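You operate a simulated robot arm through the tools that you are given. There is no shell and no other tool. Be economical: measure what you need, move in short steps, check, and stop when the job is done.

The job below is to be done with a simulated robot arm. You get a single attempt, and the scene is never put back.

## Task
Pack the narrow carton into the white carton, fold it shut, tape it, roll it close to the stop.
Fine: the narrow carton and the blue tape tab lie on the table; short flaps first, long flaps over them; tab across the seam, pressed till it sticks; push along the rollers to within a centimetre of the white stop; lever, guide and the other cartons stay.

Only the result counts: the job must be done as asked and must still hold three seconds after the hand-in. Knocking over, shifting, dropping, spilling or breaking anything else fails it. Flat cloth is picked up by pressing the open fingertips on it (5 to 10 N) and closing them slowly along it; thin cloth reads only 2 to 8 mm in the jaws.

## Robot
A 7-joint arm with a two-finger parallel gripper, fixed in place. Base frame: the origin is at the foot of the arm, x ahead of it, y to its left, z up. Units: m, degrees, N and s.
With the tool pointing down near the work surface it reaches from about 0.36 to 0.38 m from the base axis. Its first joint turns from -166.0 to 166.0 degrees. Payload 3.91 kg.
The tool frame sits at the grasp point between the pads (the TCP): z along the fingers, y along the line on which they close. The tips reach 0.03 m beyond it. Largest opening 0.11 m; finger width 0.02, thickness 0.01; the body of the gripper, 0.048 by 0.112 m, starts 0.055 m behind the TCP.
Orientation is that of the tool frame in the base frame, as a unit quaternion [x, y, z, w]. With the fingers straight down and closing along the base's y, the tool's x points along the base's -x, its y along +y and its z along -z.

## Interface
- The arm moves only by the tool nudge_tool. Its argument "deltas" is a list of rows, each a list of 7 numbers: the shift along the base's x, y, z in units of 50 mm (1.0 is 50 mm), then the turn, a rotation vector about the base's x, y, z in units of 5 degrees (1.0 is 5 degrees), then the closure in counts, from 0 (fully open) to 255 (shut). In form: [[x, y, z, rx, ry, rz, grip], ...]. A call has 1 to 8 rows; each row shifts and turns the commanded pose from where the row before left it. A call with a number of a shift or a turn outside -1 to 1 is refused whole. Rows are played at 5 a second. More than 0.05 m and 8.6 degrees between two rows, or a gripper value outside its range, and nothing of the call is played. A pose out of reach is approached as far as the arm can. The call stops where the force on the tool passes 50 N (or 10 N more than at its start, if that is more) or the arm is blocked; 0.2 s more then pass. The fingers move at their own pace (about 0.153 m/s each) and stop on an object; they squeeze with about 21 N. The grip force told is the motor's: it shows also when the fingers shut on nothing. Time passes only in rows, and 0.2 s behind the last, so rows that do not move let the fingers close. The reply holds the time, the measured pose of the TCP, the force on the tool along the base axes, the opening and the grip force, in the units named above and with some noise, and new pictures: "views" is both (left out), scene, wrist or none.
- Cameras (640 x 400 px; columns grow to the right, rows downward): "scene" is fixed at [0.4002, 0.6511, 1.6163]; the picture's right is [-1.00, -0.02, 0.00], its down [-0.01, 0.68, -0.74] and it looks along [0.01, -0.74, -0.68] (base axes); focal length 341 px, centre (320, 200). "wrist" rides on the gripper at [0.077, 0.007, -0.114] in the tool frame; the picture's right is [-0.09, 1.00, 0.00], its down [-0.80, -0.07, -0.59] and it looks along [-0.59, -0.05, 0.80] (tool axes); focal length 270 px, centre (320, 200). There is no depth. A picture from a camera that has moved, and an enlarged one, comes with that camera's place and axes in the base frame and with its lens.
- slide_trunk(by): slides the trunk up (or, below 0, down) by that many m; the arm rides with it, the base frame stays. It gives what a move gives, with no picture.
- inspect(camera, box): a new picture of the part [left, top, right, bottom] of that camera's present view, enlarged. No time passes.
- hand_in(): hands the job in; it is judged then, once.

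Go step by step. Nothing tells you positions but the pictures and the camera data: compare them with the known pose of the tool, close in by small moves and look again before you grip or let go. The budget is 120 turns and 200 pictures, counting those below and the enlarged ones. Unless the task says otherwise, let go and move clear before handing in, and close with one line.

The tools are called after "Emit:" as a command line: name --pt "numbers of a row" for each row, then --argument value for the rest, lists and objects as JSON in quotes. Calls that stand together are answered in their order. nudge_tool: Moves the arm, as the interface text tells. Its arguments: {"type":"object","properties":{"deltas":{"type":"array","items":{"type":"array","items":{"type":"number"}}},"views":{"type":"string","enum":["both","scene","wrist","none"]}},"required":["deltas"]} The other tools are called the same way: slide_trunk (by) slides the trunk up or down; inspect (camera, box) takes an enlarged picture of a part of a camera's view; hand_in () hands the job in.

At the start:

```text
time: 0.0
tcp_pos: [0.3656, -0.3207, 1.1859]
ee_rot: [0.0, 1.0, 0.0, 0.0]
wrist_force: [-0.9, 0.3, -0.1]
grip_width: 0.1102
gripper_force: 0.0
trunk travel left (down, up): [-0.575, 0.035]
```

scene: 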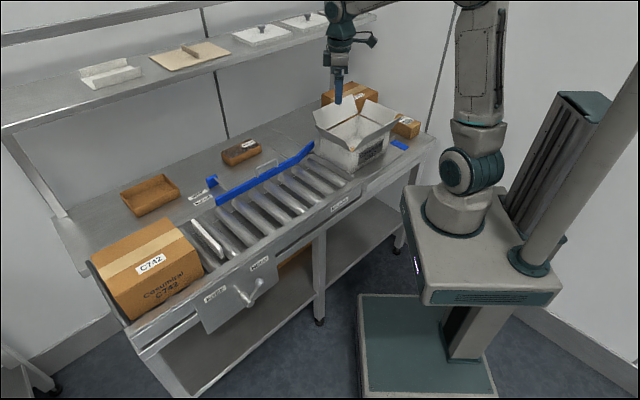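
wrist: 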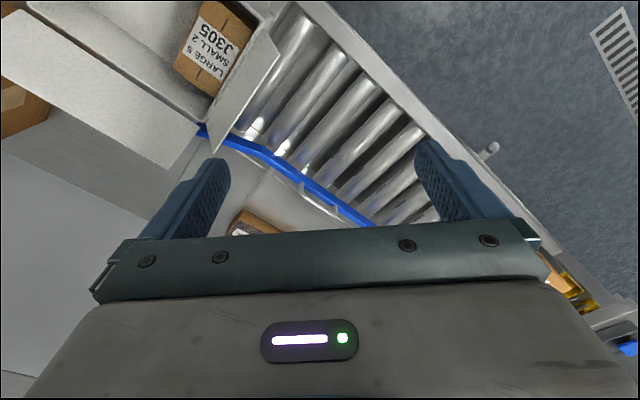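

I see a white open carton on a roller conveyor with small cartons and a blue tab nearby. I'll first look closer before moving.

Emit:
inspect --camera "scene" --box '[290, 70, 450, 190]'

Emit:
inspect --camera "scene" --box '[90, 130, 330, 330]'

Emit:
inspect --camera "wrist" --box '[0, 0, 400, 250]'

```text
3.33 times, centred on (370, 130) of scene
camera zoom: at [0.4002, 0.6511, 1.6163], right [-1.0, -0.02, 0.0], down [-0.01, 0.68, -0.74], along [0.01, -0.74, -0.68], focal length 1136 px, centre (153, 433)
```

zoom: 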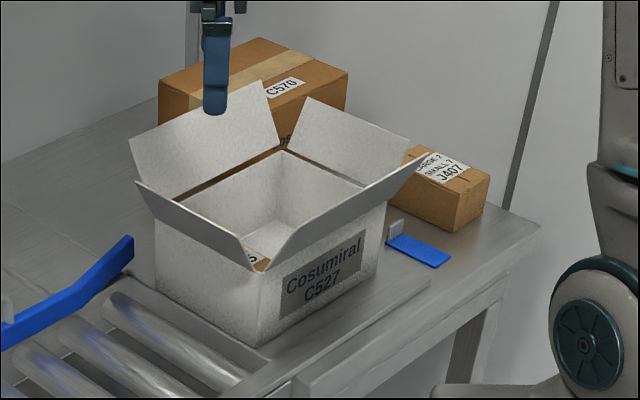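

```text
2.00 times, centred on (210, 230) of scene
camera zoom: at [0.4002, 0.6511, 1.6163], right [-1.0, -0.02, 0.0], down [-0.01, 0.68, -0.74], along [0.01, -0.74, -0.68], focal length 682 px, centre (540, 140)
```

zoom: 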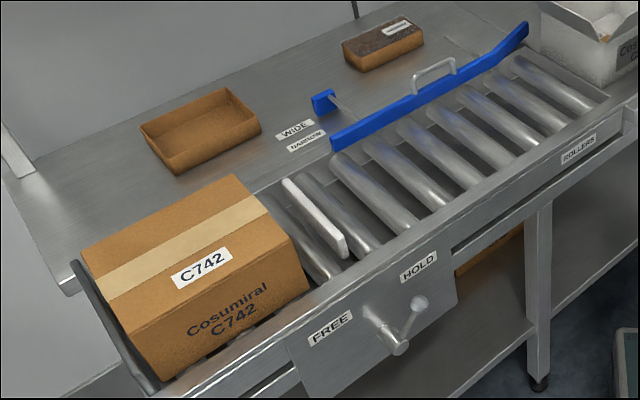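

```text
1.60 times, centred on (200, 125) of wrist
camera zoom: at [0.2873, -0.3131, 1.3024], right [0.09, 1.0, 0.0], down [0.8, -0.07, 0.59], along [0.59, -0.05, -0.8], focal length 432 px, centre (512, 320)
```

zoom: 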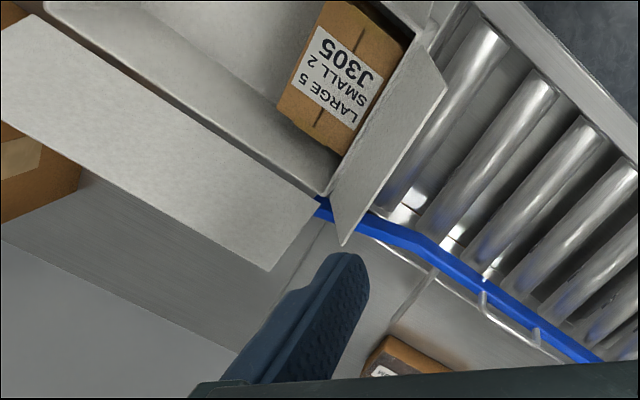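

The table seems to be at z≈0.75, turned about 45° to the base axes, with the white carton around (0.26,-0.53). I'll move back over the table's near end and turn to look at the J407 carton and the blue tab.

Emit:
nudge_tool --pt "-0.6 -0.2 0.3 0 0 -1 0" --pt "-0.6 -0.2 0.3 0 0 -1 0" --pt "-0.6 -0.2 0.2 0 0 -1 0" --pt "-0.6 -0.2 0 0 0 -1 0" --pt "-0.6 -0.2 0 0 0 -1 0" --pt "-0.6 -0.2 0 0 0 -1 0" --pt "-0.6 -0.2 0 0 0 -1 0" --pt "-0.6 0 0 0 0 -1 0" --views "none"

Emit:
nudge_tool --pt "-0.3 -0.2 0 0 0 -1 0" --pt "-0.3 -0.2 0 0 0 -1 0" --pt "0 -0.2 0 0 0 -1 0" --pt "0 0 0 0 0 -1 0" --pt "0 0 0 0 0 -1 0" --pt "0 0 0 0 0 -1 0" --pt "0 0 0 0 0 -1 0" --pt "0 0 0 0 0 -1 0" --views "both"

```text
time: 1.8
tcp_pos: [0.1246, -0.3903, 1.2256]
ee_rot: [0.343, 0.939, 0.0, 0.0]
wrist_force: [0.2, 0.0, -0.9]
grip_width: 0.11
gripper_force: 0.0
trunk travel left (down, up): [-0.575, 0.035]
```

```text
time: 3.6
tcp_pos: [0.0951, -0.4215, 1.226]
ee_rot: [0.644, 0.765, 0.0, 0.0]
wrist_force: [-0.1, -0.2, 0.2]
grip_width: 0.1099
gripper_force: 0.0
trunk travel left (down, up): [-0.575, 0.035]
camera wrist: at [0.0879, -0.343, 1.3425], right [1.0, 0.08, 0.0], down [0.07, -0.8, 0.59], along [0.05, -0.59, -0.8], focal length 270 px, centre (320, 200)
```

scene: 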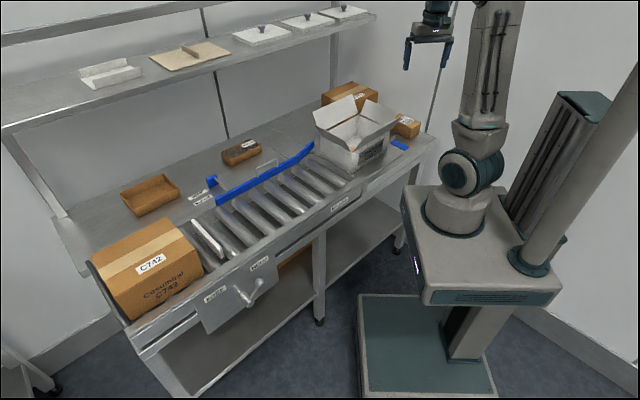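
wrist: 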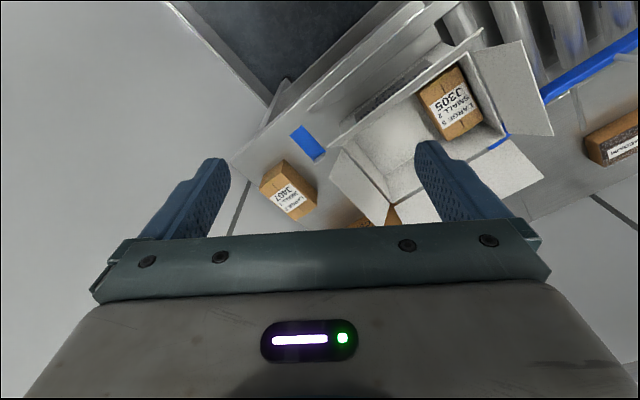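

J305 sits in the white carton already; J407 is next to it on the table. Let me zoom on these and on the other flat carton.

Emit:
inspect --camera "wrist" --box '[240, 50, 560, 240]'

Emit:
inspect --camera "scene" --box '[180, 120, 300, 200]'

```text
2.00 times, centred on (400, 145) of wrist
camera zoom: at [0.0879, -0.343, 1.3425], right [1.0, 0.08, 0.0], down [0.07, -0.8, 0.59], along [0.05, -0.59, -0.8], focal length 541 px, centre (160, 310)
```

zoom: 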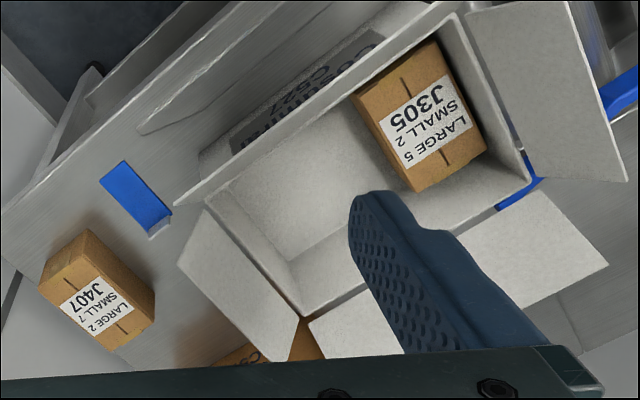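

```text
5.00 times, centred on (240, 160) of scene
camera zoom: at [0.4002, 0.6511, 1.6163], right [-1.0, -0.02, 0.0], down [-0.01, 0.68, -0.74], along [0.01, -0.74, -0.68], focal length 1704 px, centre (720, 400)
```

zoom: 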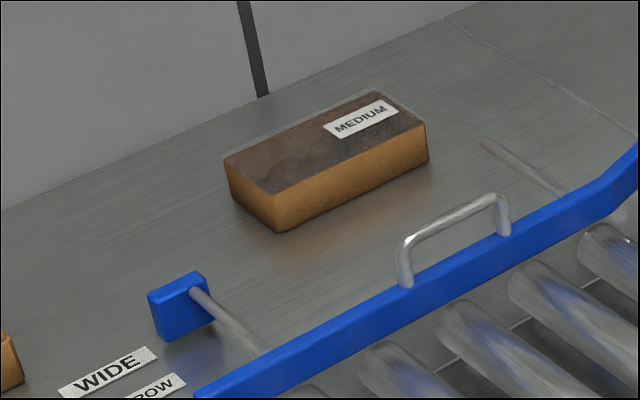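

J407 is near (0.045,-0.69) with its top at z≈0.87, table z≈0.80, tab near (0.08,-0.59). I'll come closer above J407 to measure its orientation.

Emit:
nudge_tool --pt "-0.2 -0.8 -0.6 0 0 0 0" --pt "-0.2 -0.8 -0.6 0 0 0 0" --pt "-0.2 -0.8 -0.6 0 0 0 0" --pt "-0.2 -0.8 -0.6 0 0 0 0" --pt "-0.2 -0.8 -0.6 0 0 0 0" --pt "0 -0.6 -0.6 0 0 0 0" --pt "0 0 0 0 0 0 0" --views "both"

```text
refused: row 1 steps farther than a row can; nothing moved
```

Row was too long (norm limit 1); I'll use smaller steps.

Emit:
nudge_tool --pt "-0.15 -0.7 -0.55 0 0 0 0" --pt "-0.15 -0.7 -0.55 0 0 0 0" --pt "-0.15 -0.7 -0.55 0 0 0 0" --pt "-0.15 -0.7 -0.55 0 0 0 0" --pt "-0.15 -0.7 -0.55 0 0 0 0" --pt "-0.15 -0.7 -0.55 0 0 0 0" --pt "0 -0.7 -0.55 0 0 0 0" --pt "0 0 -0.5 0 0 0 0" --views "both"

```text
time: 5.4
tcp_pos: [0.0505, -0.6674, 1.0077]
ee_rot: [0.643, 0.766, 0.0, 0.0]
wrist_force: [0.0, -0.2, 0.1]
grip_width: 0.1099
gripper_force: 0.1
trunk travel left (down, up): [-0.575, 0.035]
camera wrist: at [0.0429, -0.5885, 1.1246], right [1.0, 0.09, 0.0], down [0.07, -0.8, 0.59], along [0.05, -0.59, -0.8], focal length 270 px, centre (320, 200)
```

scene: 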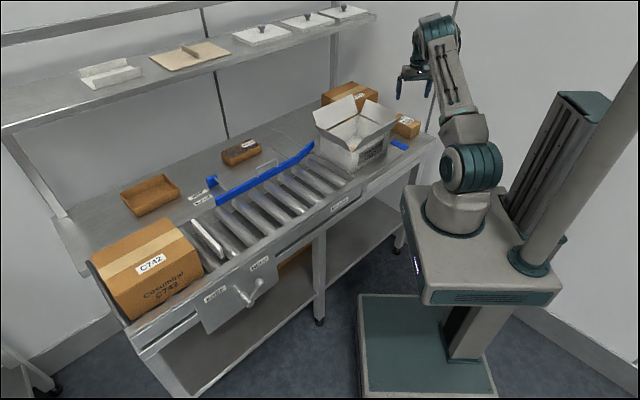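
wrist: 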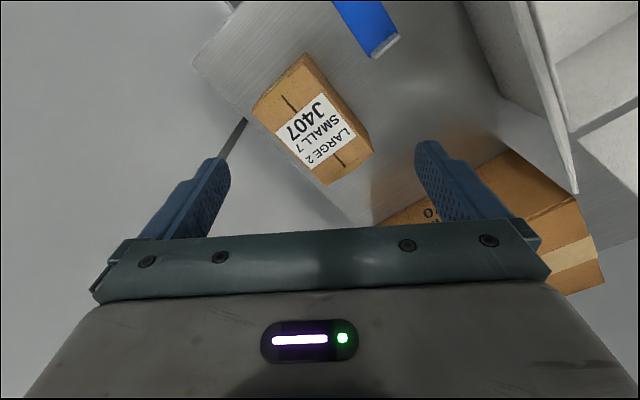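

Emit:
inspect --camera "wrist" --box '[230, 0, 430, 200]'

```text
2.00 times, centred on (330, 100) of wrist
camera zoom: at [0.0429, -0.5885, 1.1246], right [1.0, 0.09, 0.0], down [0.07, -0.8, 0.59], along [0.05, -0.59, -0.8], focal length 541 px, centre (300, 400)
```

zoom: 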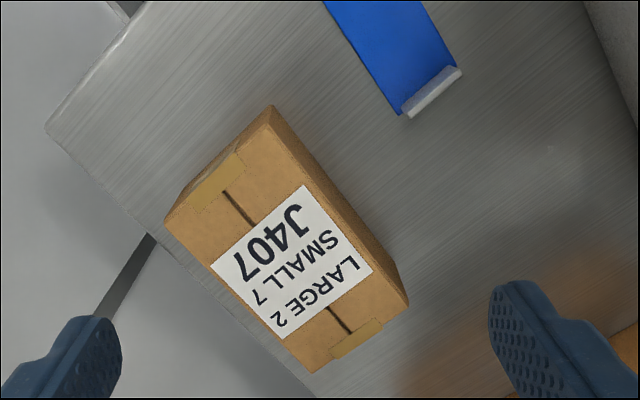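

J407 is about 0.07 × 0.114 × 0.07, centred at (0.0485,-0.693), its long side along (0.7,-0.7). I'll turn 36° so that the fingers close along the short side, centre over it, and look again.

Emit:
nudge_tool --pt "0 -0.25 0 0 0 1 0" --pt "0 -0.25 0 0 0 1 0" --pt "0 0 0 0 0 1 0" --pt "0 0 0 0 0 1 0" --pt "0 0 -0.3 0 0 1 0" --pt "0 0 -0.3 0 0 1 0" --pt "0 0 -0.3 0 0 1 0" --pt "0 0 0 0 0 0.2 0" --views "both"

```text
time: 7.2
tcp_pos: [0.0501, -0.6916, 0.9627]
ee_rot: [0.374, 0.927, 0.0, 0.0]
wrist_force: [0.4, 0.1, -1.2]
grip_width: 0.1102
gripper_force: 0.0
trunk travel left (down, up): [-0.575, 0.035]
camera wrist: at [-0.0016, -0.6316, 1.0797], right [0.76, 0.66, 0.0], down [0.53, -0.61, 0.59], along [0.39, -0.45, -0.8], focal length 270 px, centre (320, 200)
```

scene: 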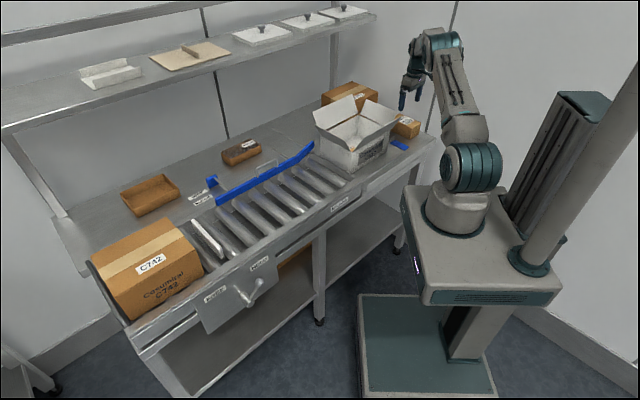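
wrist: 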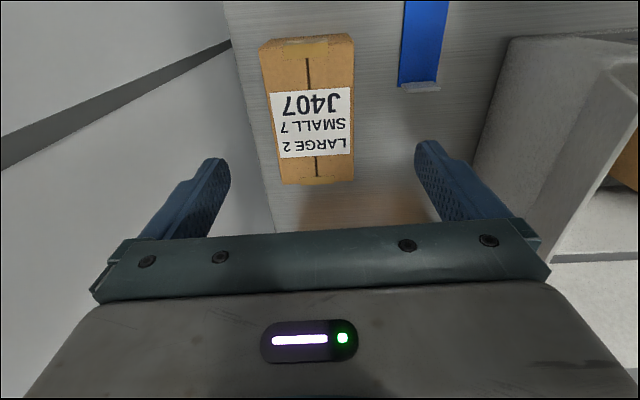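

J407 is nicely between the fingers; small correction, then descend and grip.

Emit:
nudge_tool --pt "-0.07 -0.09 -0.6 0 0 -0.2 0" --pt "0 0 -0.6 0 0 0 0" --pt "0 0 -0.6 0 0 0 0" --pt "0 0 -0.4 0 0 0 0" --pt "0 0 0 0 0 0 0" --views "wrist"

```text
time: 8.4
tcp_pos: [0.0472, -0.6954, 0.8523]
ee_rot: [0.383, 0.924, -0.001, 0.0]
wrist_force: [0.2, -0.6, -0.7]
grip_width: 0.1099
gripper_force: 0.0
trunk travel left (down, up): [-0.575, 0.035]
camera wrist: at [-0.0035, -0.6355, 0.9696], right [0.77, 0.64, 0.0], down [0.52, -0.62, 0.59], along [0.38, -0.46, -0.8], focal length 270 px, centre (320, 200)
```

wrist: 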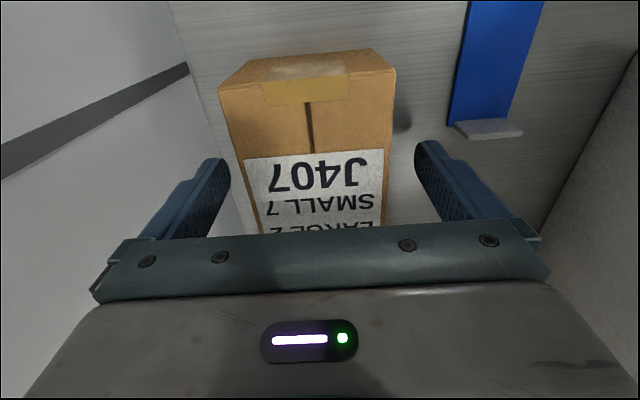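

Box top looks to be about level with the TCP; go a little lower and close.

Emit:
nudge_tool --pt "0 0 -0.16 0 0 0 0" --pt "0 0 0 0 0 0 120" --pt "0 0 0 0 0 0 255" --pt "0 0 0 0 0 0 255" --pt "0 0 0 0 0 0 255" --views "none"

Emit:
nudge_tool --pt "0 0 0.3 0 0 0 255" --pt "0 0 0.5 0 0 0 255" --pt "0 0 0.8 0 0 0 255" --pt "0 0 0.8 0 0 0 255" --pt "0 0 0.8 0 0 0 255" --pt "0 0 0.8 0 0 0 255" --pt "0 0 0 0 0 0 255" --views "both"

```text
time: 9.6
tcp_pos: [0.0468, -0.696, 0.8454]
ee_rot: [0.383, 0.924, 0.001, 0.0]
wrist_force: [-0.4, -0.8, -0.2]
grip_width: 0.0697
gripper_force: 20.6
trunk travel left (down, up): [-0.575, 0.035]
```

```text
time: 11.2
tcp_pos: [0.0467, -0.6964, 1.0445]
ee_rot: [0.383, 0.924, 0.0, 0.0]
wrist_force: [-0.1, -0.1, -3.0]
grip_width: 0.0697
gripper_force: 20.8
trunk travel left (down, up): [-0.575, 0.035]
camera wrist: at [-0.0041, -0.6355, 1.162], right [0.77, 0.64, 0.0], down [0.52, -0.62, 0.59], along [0.38, -0.46, -0.8], focal length 270 px, centre (320, 200)
```

scene: 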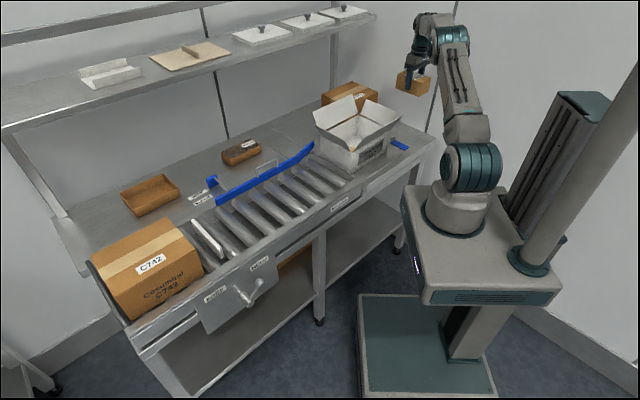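
wrist: 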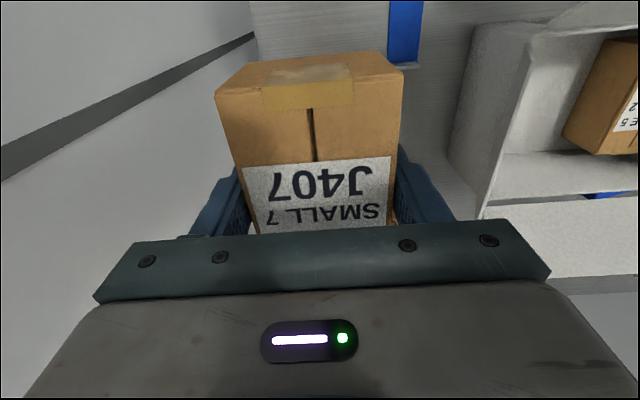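

J407 is held (0.0697 m). I estimate the white carton centre at (0.278,-0.509), rim z≈0.925, J305 at its downstream end; I'll carry J407 above the free upstream half.

Emit:
nudge_tool --pt "0 0 0.9 0 0 0 255" --pt "0.2 0.2 0.6 0 0 0 255" --pt "0.7 0.6 0 0 0 0 255" --pt "0.7 0.6 0 0 0 0 255" --pt "0.7 0.6 0 0 0 0 255" --pt "0.7 0.6 0 0 0 0 255" --pt "0.7 0.6 0 0 0 0 255" --pt "0.37 0 0 0 0 0 255" --views "both"

```text
time: 13.0
tcp_pos: [0.2519, -0.5362, 1.1194]
ee_rot: [0.383, 0.924, 0.001, 0.0]
wrist_force: [0.8, 0.1, -2.0]
grip_width: 0.07
gripper_force: 20.9
trunk travel left (down, up): [-0.575, 0.035]
camera wrist: at [0.2013, -0.4752, 1.2361], right [0.77, 0.64, 0.0], down [0.52, -0.62, 0.59], along [0.38, -0.46, -0.8], focal length 270 px, centre (320, 200)
```

scene: 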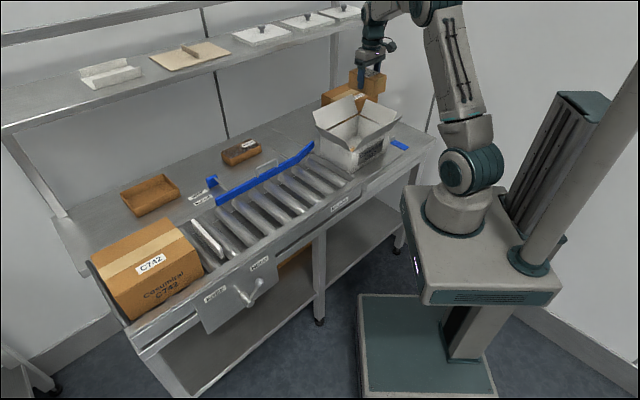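
wrist: 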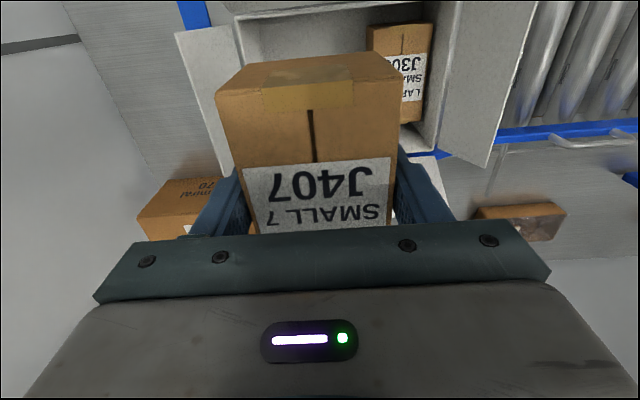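

Emit:
inspect --camera "wrist" --box '[160, 0, 520, 220]'

```text
1.78 times, centred on (340, 110) of wrist
camera zoom: at [0.2013, -0.4752, 1.2361], right [0.77, 0.64, 0.0], down [0.52, -0.62, 0.59], along [0.38, -0.46, -0.8], focal length 480 px, centre (284, 360)
```

zoom: 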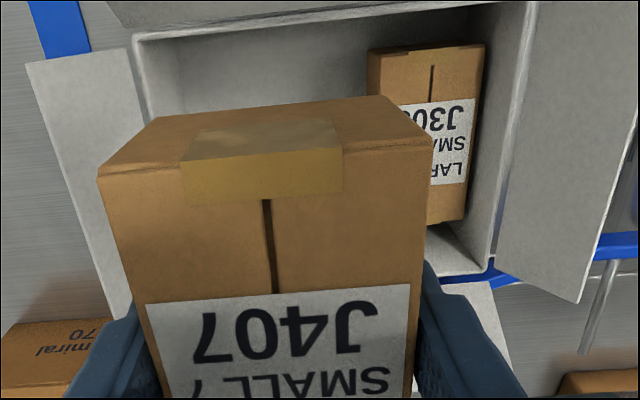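

Alignment over the free half looks right (about 1 cm spare each side). Descending to just above the floor of the carton.

Emit:
nudge_tool --pt "0.1 -0.02 -0.7 0 0 0 255" --pt "0 0 -0.7 0 0 0 255" --pt "0 0 -0.7 0 0 0 255" --pt "0 0 -0.7 0 0 0 255" --pt "0 0 -0.6 0 0 0 255" --pt "0 0 -0.6 0 0 0 255" --pt "0 0 -0.6 0 0 0 255" --views "both"

```text
time: 14.6
tcp_pos: [0.2546, -0.5372, 0.888]
ee_rot: [0.383, 0.924, 0.0, 0.0]
wrist_force: [-0.8, -0.4, -1.8]
grip_width: 0.0697
gripper_force: 21.2
trunk travel left (down, up): [-0.575, 0.035]
camera wrist: at [0.2036, -0.4773, 1.0057], right [0.77, 0.64, 0.0], down [0.52, -0.62, 0.59], along [0.38, -0.46, -0.8], focal length 270 px, centre (320, 200)
```

scene: 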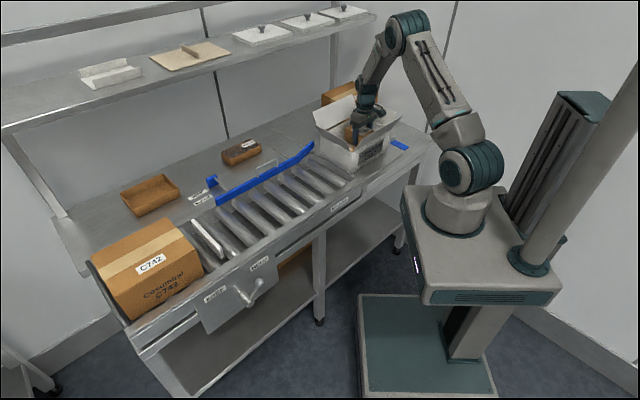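
wrist: 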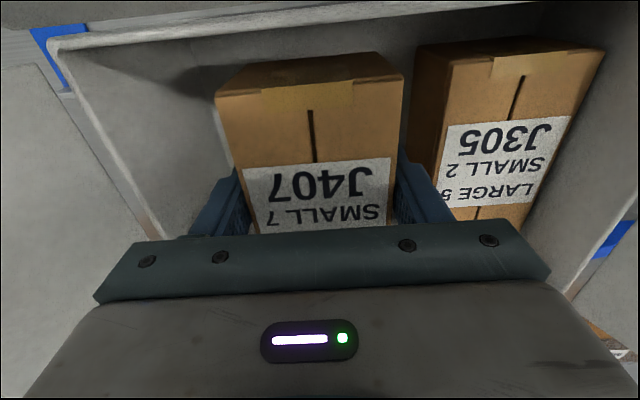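

Inside with clear gaps. Lower in small steps to contact.

Emit:
nudge_tool --pt "0 0 -0.2 0 0 0 255" --pt "0 0 -0.2 0 0 0 255" --pt "0 0 0 0 0 0 255" --views "none"

```text
time: 15.4
tcp_pos: [0.2536, -0.5385, 0.8694]
ee_rot: [0.382, 0.924, 0.0, 0.0]
wrist_force: [0.8, -0.1, -1.7]
grip_width: 0.0699
gripper_force: 21.5
trunk travel left (down, up): [-0.575, 0.035]
```

Emit:
nudge_tool --pt "0 0 -0.1 0 0 0 255" --pt "0 0 -0.1 0 0 0 255" --pt "0 0 0 0 0 0 255" --views "wrist"

```text
time: 16.2
tcp_pos: [0.2555, -0.538, 0.8592]
ee_rot: [0.383, 0.924, 0.0, 0.0]
wrist_force: [-0.3, 0.2, -2.4]
grip_width: 0.0699
gripper_force: 20.7
trunk travel left (down, up): [-0.575, 0.035]
camera wrist: at [0.2045, -0.4768, 0.9766], right [0.77, 0.64, 0.0], down [0.52, -0.62, 0.59], along [0.38, -0.46, -0.8], focal length 270 px, centre (320, 200)
```

wrist: 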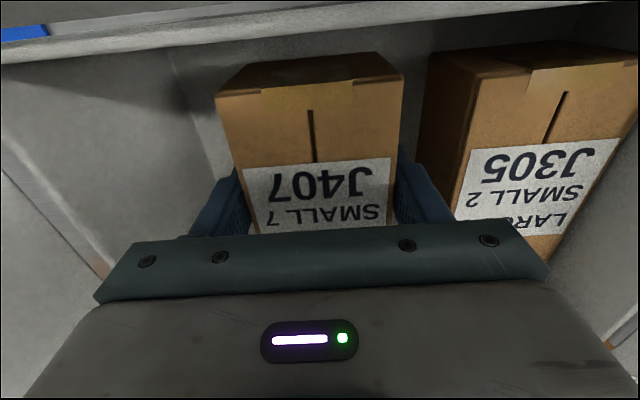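

Emit:
nudge_tool --pt "0 0 -0.08 0 0 0 255" --pt "0 0 -0.08 0 0 0 255" --pt "0 0 0 0 0 0 255" --views "none"

```text
time: 17.0
tcp_pos: [0.2551, -0.5375, 0.8504]
ee_rot: [0.382, 0.924, 0.0, 0.0]
wrist_force: [0.4, -0.3, -1.8]
grip_width: 0.0695
gripper_force: 21.4
trunk travel left (down, up): [-0.575, 0.035]
```

Emit:
nudge_tool --pt "0 0 -0.06 0 0 0 255" --pt "0 0 -0.06 0 0 0 255" --pt "0 0 0 0 0 0 255" --views "wrist"

```text
time: 17.8
tcp_pos: [0.2548, -0.5367, 0.8492]
ee_rot: [0.383, 0.924, -0.002, 0.003]
wrist_force: [-0.7, 1.1, 24.0]
grip_width: 0.0699
gripper_force: 20.9
trunk travel left (down, up): [-0.575, 0.035]
camera wrist: at [0.2047, -0.4758, 0.9648], right [0.77, 0.64, 0.0], down [0.51, -0.61, 0.6], along [0.38, -0.46, -0.8], focal length 270 px, centre (320, 200)
```

wrist: 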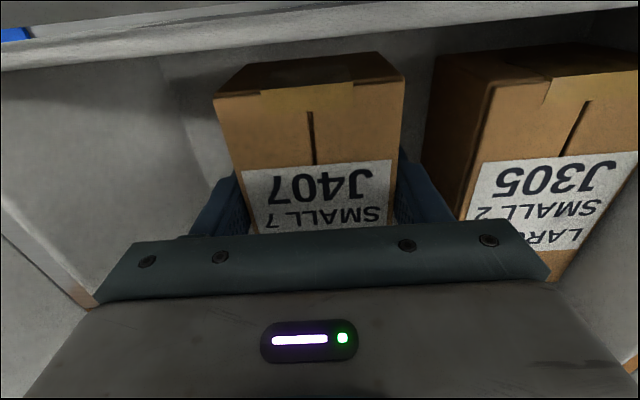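

Contact with the floor (24 N). Ease up slightly, open to ~0.09 m, and withdraw.

Emit:
nudge_tool --pt "0 0 0.08 0 0 0 255" --pt "0 0 0 0 0 0 60" --pt "0 0 0 0 0 0 55" --pt "0 0 0 0 0 0 55" --views "wrist"

```text
time: 18.8
tcp_pos: [0.2546, -0.5366, 0.8499]
ee_rot: [0.384, 0.923, 0.0, 0.0]
wrist_force: [0.6, 1.2, 0.8]
grip_width: 0.0861
gripper_force: 0.0
trunk travel left (down, up): [-0.575, 0.035]
camera wrist: at [0.2049, -0.4762, 0.9665], right [0.77, 0.64, 0.0], down [0.52, -0.62, 0.59], along [0.38, -0.46, -0.8], focal length 270 px, centre (320, 200)
```

wrist: 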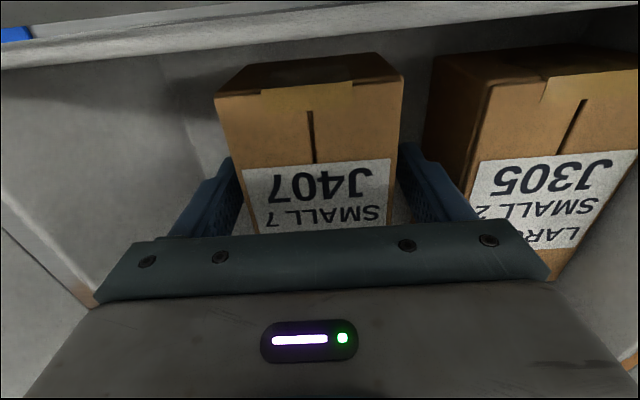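

Released. Straight up, then close the fingers and look at the flaps.

Emit:
nudge_tool --pt "0 0 0.4 0 0 0 55" --pt "0 0 0.8 0 0 0 55" --pt "0 0 0.9 0 0 0 55" --pt "0 0 0.9 0 0 0 55" --pt "0 0 0.9 0 0 0 55" --pt "-0.3 0.3 0.9 0 0 0 255" --pt "-0.5 0.5 0.5 0 0 0 255" --pt "-0.5 0.5 0.5 0 0 0 255" --views "both"

```text
time: 20.6
tcp_pos: [0.1908, -0.4697, 1.1408]
ee_rot: [0.382, 0.924, 0.0, 0.001]
wrist_force: [-0.1, -0.2, -0.2]
grip_width: 0.0
gripper_force: 20.9
trunk travel left (down, up): [-0.575, 0.035]
camera wrist: at [0.1385, -0.4094, 1.2585], right [0.77, 0.64, 0.0], down [0.52, -0.62, 0.59], along [0.38, -0.46, -0.8], focal length 270 px, centre (320, 200)
```

scene: 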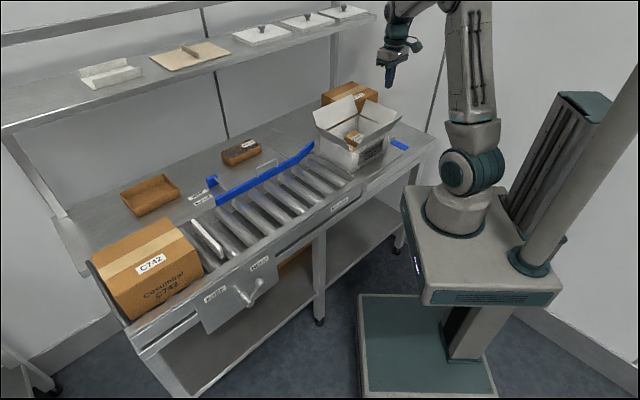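
wrist: 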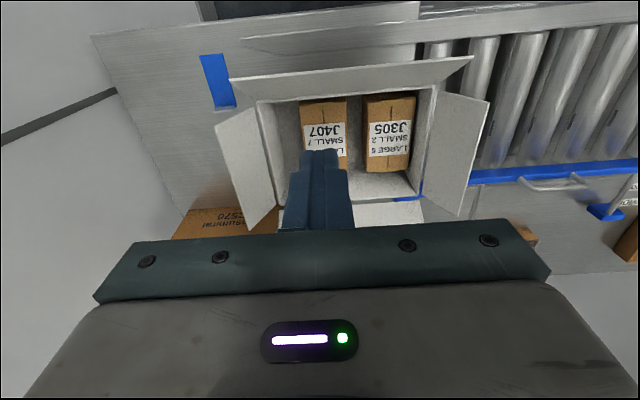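

Emit:
inspect --camera "wrist" --box '[180, 30, 520, 240]'

Emit:
inspect --camera "scene" --box '[290, 70, 450, 190]'

```text
1.88 times, centred on (350, 135) of wrist
camera zoom: at [0.1385, -0.4094, 1.2585], right [0.77, 0.64, 0.0], down [0.52, -0.62, 0.59], along [0.38, -0.46, -0.8], focal length 509 px, centre (264, 322)
```

zoom: 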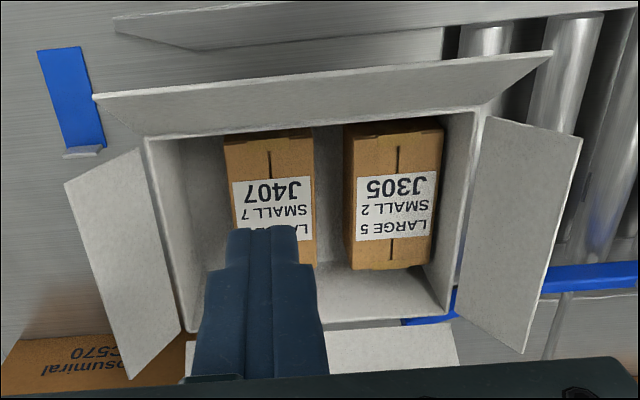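

```text
3.33 times, centred on (370, 130) of scene
camera zoom: at [0.4002, 0.6511, 1.6163], right [-1.0, -0.02, 0.0], down [-0.01, 0.68, -0.74], along [0.01, -0.74, -0.68], focal length 1136 px, centre (153, 433)
```

zoom: 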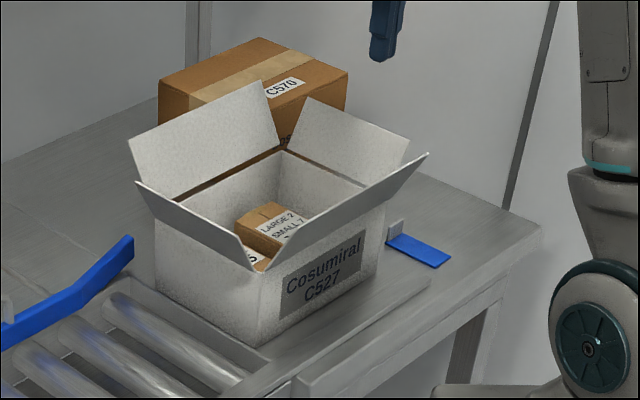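

Both inner cartons sit below the rim; four flaps stand outward at ~45°. I'll place closed fingertips outside the upstream short flap (hinge along u≈-0.273, where u=(x+y)/√2).

Emit:
nudge_tool --pt "-0.26 -0.8 0 0 0 0 255" --pt "-0.26 -0.8 0 0 0 0 255" --pt "-0.26 -0.8 0 0 0 0 255" --pt "-0.26 -0.8 0 0 0 0 255" --pt "-0.27 -0.8 -0.4 0 0 0 255" --pt "0 0 -0.8 0 0 0 255" --pt "0 0 -0.9 0 0 0 255" --pt "0 0 -0.8 0 0 0 255" --views "both"

```text
time: 22.4
tcp_pos: [0.1244, -0.6713, 0.9937]
ee_rot: [0.382, 0.924, -0.001, 0.0]
wrist_force: [0.1, -0.9, 0.0]
grip_width: 0.0
gripper_force: 21.2
trunk travel left (down, up): [-0.575, 0.035]
camera wrist: at [0.0734, -0.6108, 1.1111], right [0.77, 0.64, 0.0], down [0.52, -0.62, 0.59], along [0.38, -0.46, -0.8], focal length 270 px, centre (320, 200)
```

scene: 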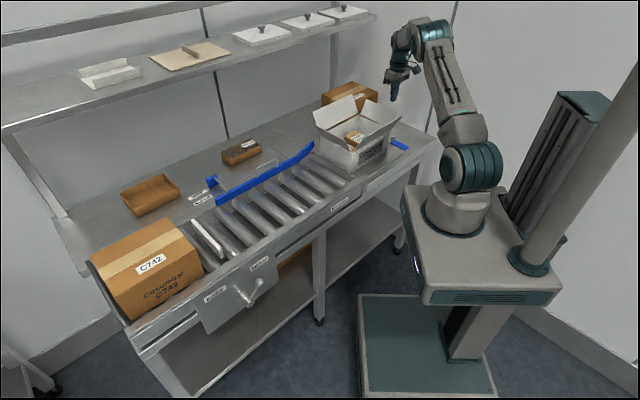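
wrist: 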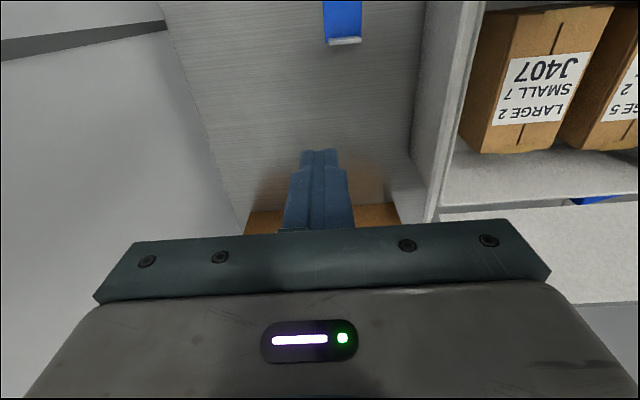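

Pushing +u slowly against the flap.

Emit:
nudge_tool --pt "0.28 0.28 0 0 0 0 255" --pt "0.28 0.28 0 0 0 0 255" --pt "0.28 0.28 0 0 0 0 255" --pt "0.28 0.28 0 0 0 0 255" --pt "0.28 0.28 0 0 0 0 255" --pt "0.28 0.28 0 0 0 0 255" --pt "0.28 0.28 0 0 0 0 255" --views "both"

```text
time: 24.0
tcp_pos: [0.2232, -0.5727, 0.9942]
ee_rot: [0.382, 0.924, 0.001, 0.0]
wrist_force: [-0.9, -0.8, 0.6]
grip_width: 0.0002
gripper_force: 21.1
trunk travel left (down, up): [-0.575, 0.035]
camera wrist: at [0.1726, -0.5124, 1.1116], right [0.77, 0.64, 0.0], down [0.52, -0.62, 0.59], along [0.38, -0.46, -0.8], focal length 270 px, centre (320, 200)
```

scene: 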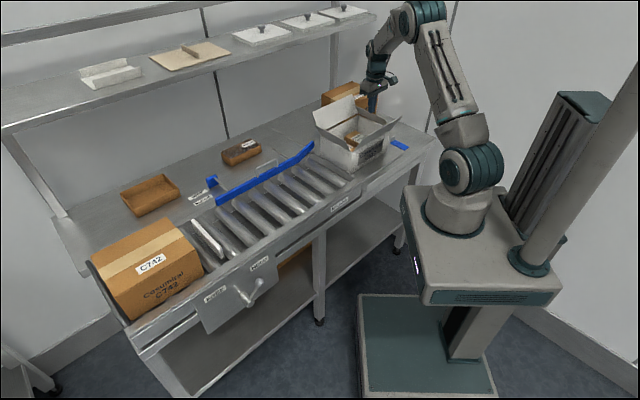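
wrist: 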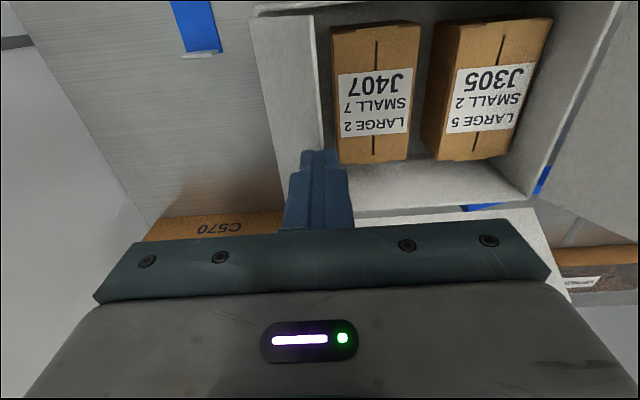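

Emit:
inspect --camera "scene" --box '[290, 60, 430, 180]'

Emit:
inspect --camera "wrist" --box '[160, 0, 480, 240]'

```text
3.33 times, centred on (360, 120) of scene
camera zoom: at [0.4002, 0.6511, 1.6163], right [-1.0, -0.02, 0.0], down [-0.01, 0.68, -0.74], along [0.01, -0.74, -0.68], focal length 1136 px, centre (187, 467)
```

zoom: 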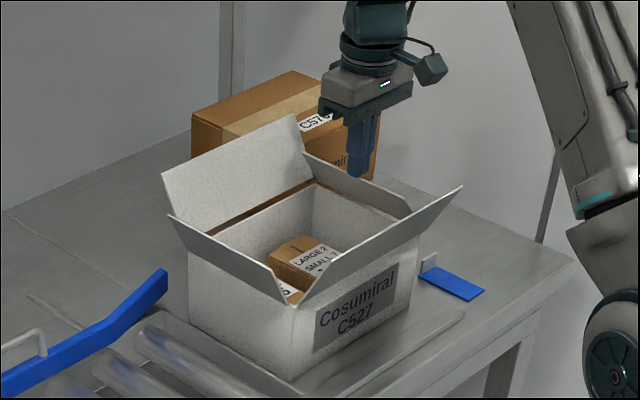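

```text
1.67 times, centred on (320, 120) of wrist
camera zoom: at [0.1726, -0.5124, 1.1116], right [0.77, 0.64, 0.0], down [0.52, -0.62, 0.59], along [0.38, -0.46, -0.8], focal length 450 px, centre (320, 333)
```

zoom: 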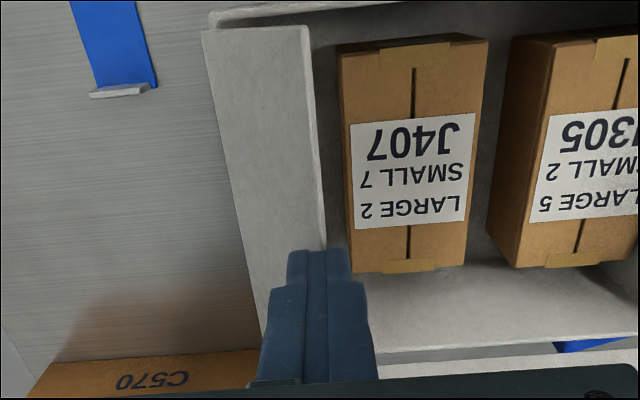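

The flap has swung inward past vertical. Continue in and down to lay it flat.

Emit:
nudge_tool --pt "0.2 0.2 -0.15 0 0 0 255" --pt "0.2 0.2 -0.15 0 0 0 255" --pt "0 0 -0.15 0 0 0 255" --pt "0 0 -0.15 0 0 0 255" --pt "0 0 0 0 0 0 255" --views "both"

```text
time: 25.2
tcp_pos: [0.244, -0.5531, 0.9656]
ee_rot: [0.382, 0.924, 0.0, 0.0]
wrist_force: [5.1, 4.8, 3.6]
grip_width: 0.0003
gripper_force: 20.9
trunk travel left (down, up): [-0.575, 0.035]
camera wrist: at [0.1934, -0.4922, 1.0823], right [0.77, 0.64, 0.0], down [0.52, -0.62, 0.59], along [0.38, -0.46, -0.8], focal length 270 px, centre (320, 200)
```

scene: 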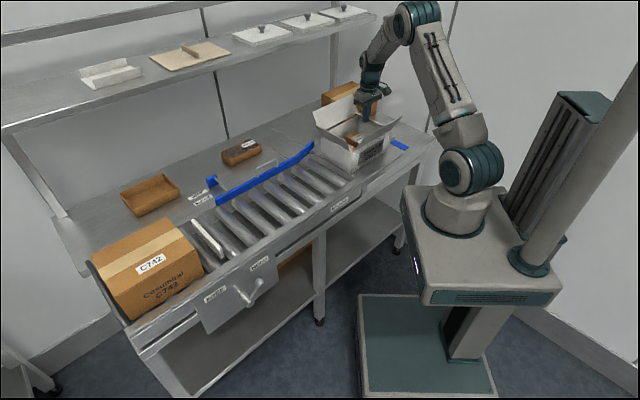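
wrist: 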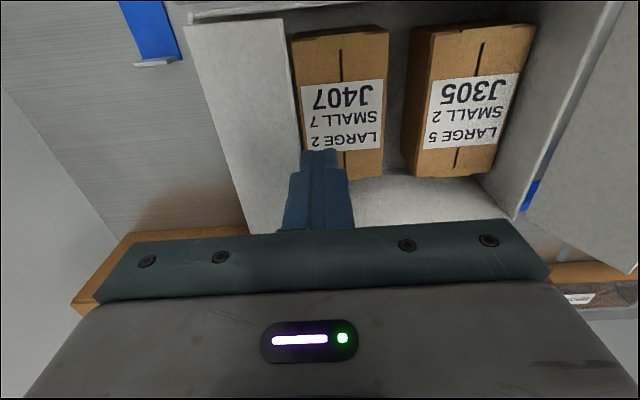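

Emit:
nudge_tool --pt "-0.25 -0.25 0 0 0 0 255" --pt "-0.25 -0.25 -0.1 0 0 0 255" --pt "0 0 0 0 0 0 255" --views "none"

Emit:
inspect --camera "scene" --box '[290, 60, 430, 180]'

Emit:
inspect --camera "wrist" --box '[160, 0, 480, 240]'

```text
time: 26.0
tcp_pos: [0.218, -0.5797, 0.96]
ee_rot: [0.382, 0.924, 0.001, 0.0]
wrist_force: [-0.5, 0.1, 0.2]
grip_width: 0.0
gripper_force: 21.5
trunk travel left (down, up): [-0.575, 0.035]
```

```text
3.33 times, centred on (360, 120) of scene
camera zoom: at [0.4002, 0.6511, 1.6163], right [-1.0, -0.02, 0.0], down [-0.01, 0.68, -0.74], along [0.01, -0.74, -0.68], focal length 1136 px, centre (187, 467)
```

zoom: 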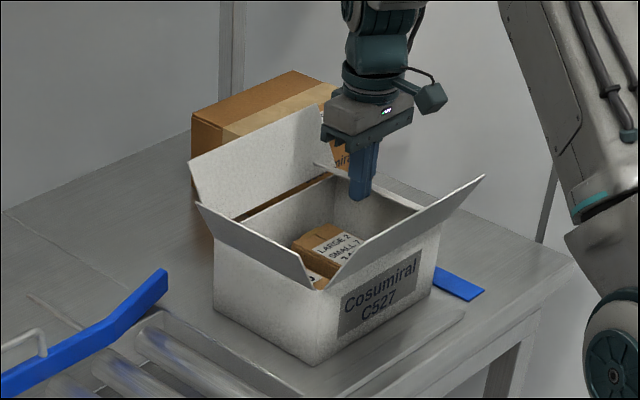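

```text
1.67 times, centred on (320, 120) of wrist
camera zoom: at [0.1667, -0.5183, 1.0772], right [0.77, 0.64, 0.0], down [0.52, -0.62, 0.59], along [0.38, -0.46, -0.8], focal length 450 px, centre (320, 333)
```

zoom: 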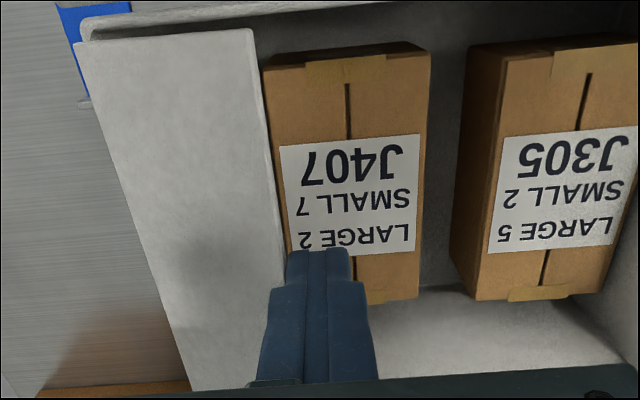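

The fingertip slipped past the flap's free edge and dragged the carton ~2–3 cm upstream (harmless, nothing hit). I'll back off the edge, lift, and see whether the flap stays.

Emit:
nudge_tool --pt "0.15 0.15 0 0 0 0 255" --pt "0 0 0.6 0 0 0 255" --pt "0 0 0.8 0 0 0 255" --pt "-0.2 0.2 0.6 0 0 0 255" --pt "0 0 0 0 0 0 255" --views "both"

Emit:
inspect --camera "scene" --box '[290, 60, 430, 180]'

```text
time: 27.2
tcp_pos: [0.2148, -0.5616, 1.0622]
ee_rot: [0.382, 0.924, 0.001, 0.001]
wrist_force: [-0.2, 0.1, 0.9]
grip_width: 0.0
gripper_force: 20.9
trunk travel left (down, up): [-0.575, 0.035]
camera wrist: at [0.1643, -0.5006, 1.1781], right [0.77, 0.64, 0.0], down [0.52, -0.62, 0.59], along [0.38, -0.46, -0.8], focal length 270 px, centre (320, 200)
```

scene: 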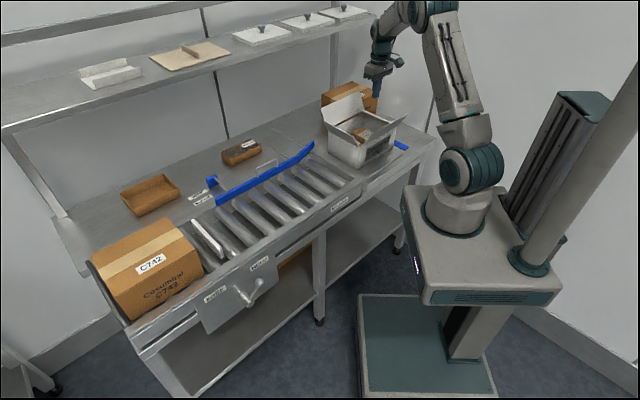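
wrist: 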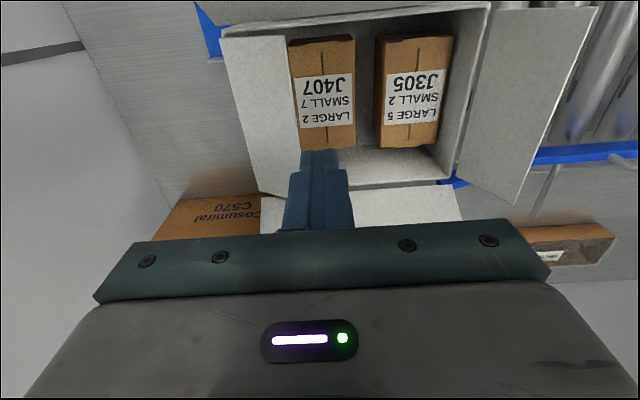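

```text
3.33 times, centred on (360, 120) of scene
camera zoom: at [0.4002, 0.6511, 1.6163], right [-1.0, -0.02, 0.0], down [-0.01, 0.68, -0.74], along [0.01, -0.74, -0.68], focal length 1136 px, centre (187, 467)
```

zoom: 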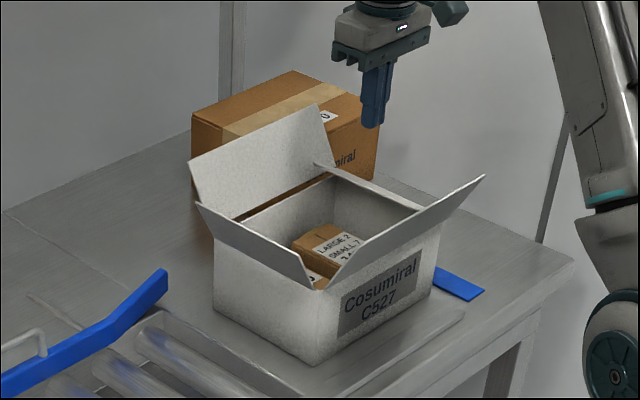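

The flap stays put, leaning inward ~40° above flat. I'll press down at its middle from above.

Emit:
nudge_tool --pt "-0.38 -0.75 0 0 0 0 255" --pt "0 0 -0.5 0 0 0 255" --pt "0 0 -0.5 0 0 0 255" --pt "0 0 -0.4 0 0 0 255" --pt "0 0 -0.4 0 0 0 255" --pt "0 0 -0.3 0 0 0 255" --pt "0 0 0 0 0 0 255" --views "wrist"

Emit:
inspect --camera "scene" --box '[290, 60, 430, 180]'

```text
time: 28.8
tcp_pos: [0.1972, -0.5991, 0.9537]
ee_rot: [0.383, 0.924, 0.001, 0.0]
wrist_force: [0.4, 0.7, -0.6]
grip_width: 0.0001
gripper_force: 21.2
trunk travel left (down, up): [-0.575, 0.035]
camera wrist: at [0.1457, -0.5385, 1.0715], right [0.77, 0.64, 0.0], down [0.52, -0.62, 0.59], along [0.38, -0.46, -0.8], focal length 270 px, centre (320, 200)
```

wrist: 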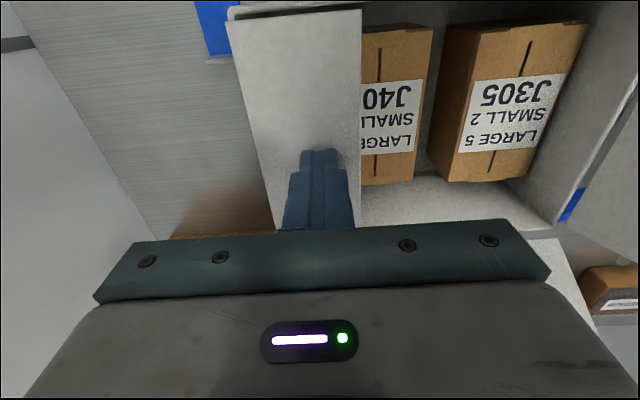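

```text
3.33 times, centred on (360, 120) of scene
camera zoom: at [0.4002, 0.6511, 1.6163], right [-1.0, -0.02, 0.0], down [-0.01, 0.68, -0.74], along [0.01, -0.74, -0.68], focal length 1136 px, centre (187, 467)
```

zoom: 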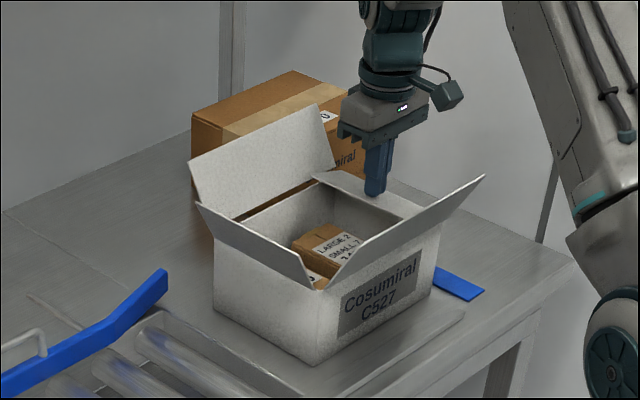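

Flap is flat now. Lift over to the outside of the downstream short flap.

Emit:
nudge_tool --pt "0 0 0.7 0 0 0 255" --pt "0 0 0.9 0 0 0 255" --pt "0 0 0.7 0 0 0 255" --pt "0.68 0.68 0 0 0 0 255" --pt "0.68 0.68 0 0 0 0 255" --pt "0.68 0.68 0 0 0 0 255" --pt "0.68 0.68 0 0 0 0 255" --pt "0.68 0.68 0 0 0 0 255" --views "both"

```text
time: 30.6
tcp_pos: [0.3667, -0.427, 1.0692]
ee_rot: [0.383, 0.924, -0.001, 0.0]
wrist_force: [0.5, -0.1, 0.6]
grip_width: 0.0001
gripper_force: 20.8
trunk travel left (down, up): [-0.575, 0.035]
camera wrist: at [0.3162, -0.3662, 1.1867], right [0.77, 0.64, 0.0], down [0.52, -0.62, 0.59], along [0.38, -0.46, -0.8], focal length 270 px, centre (320, 200)
```

scene: 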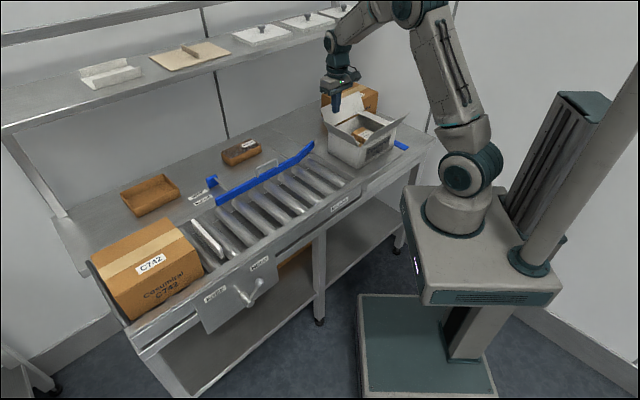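
wrist: 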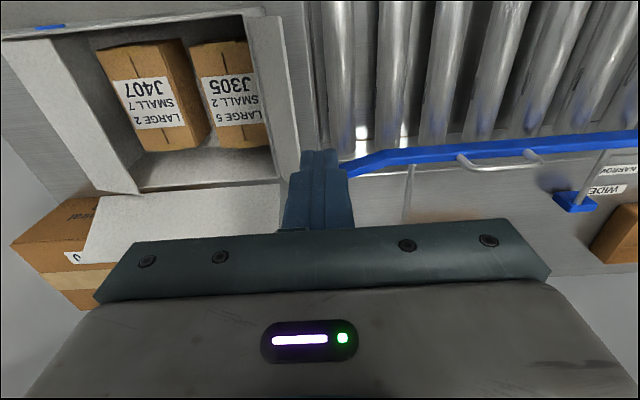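

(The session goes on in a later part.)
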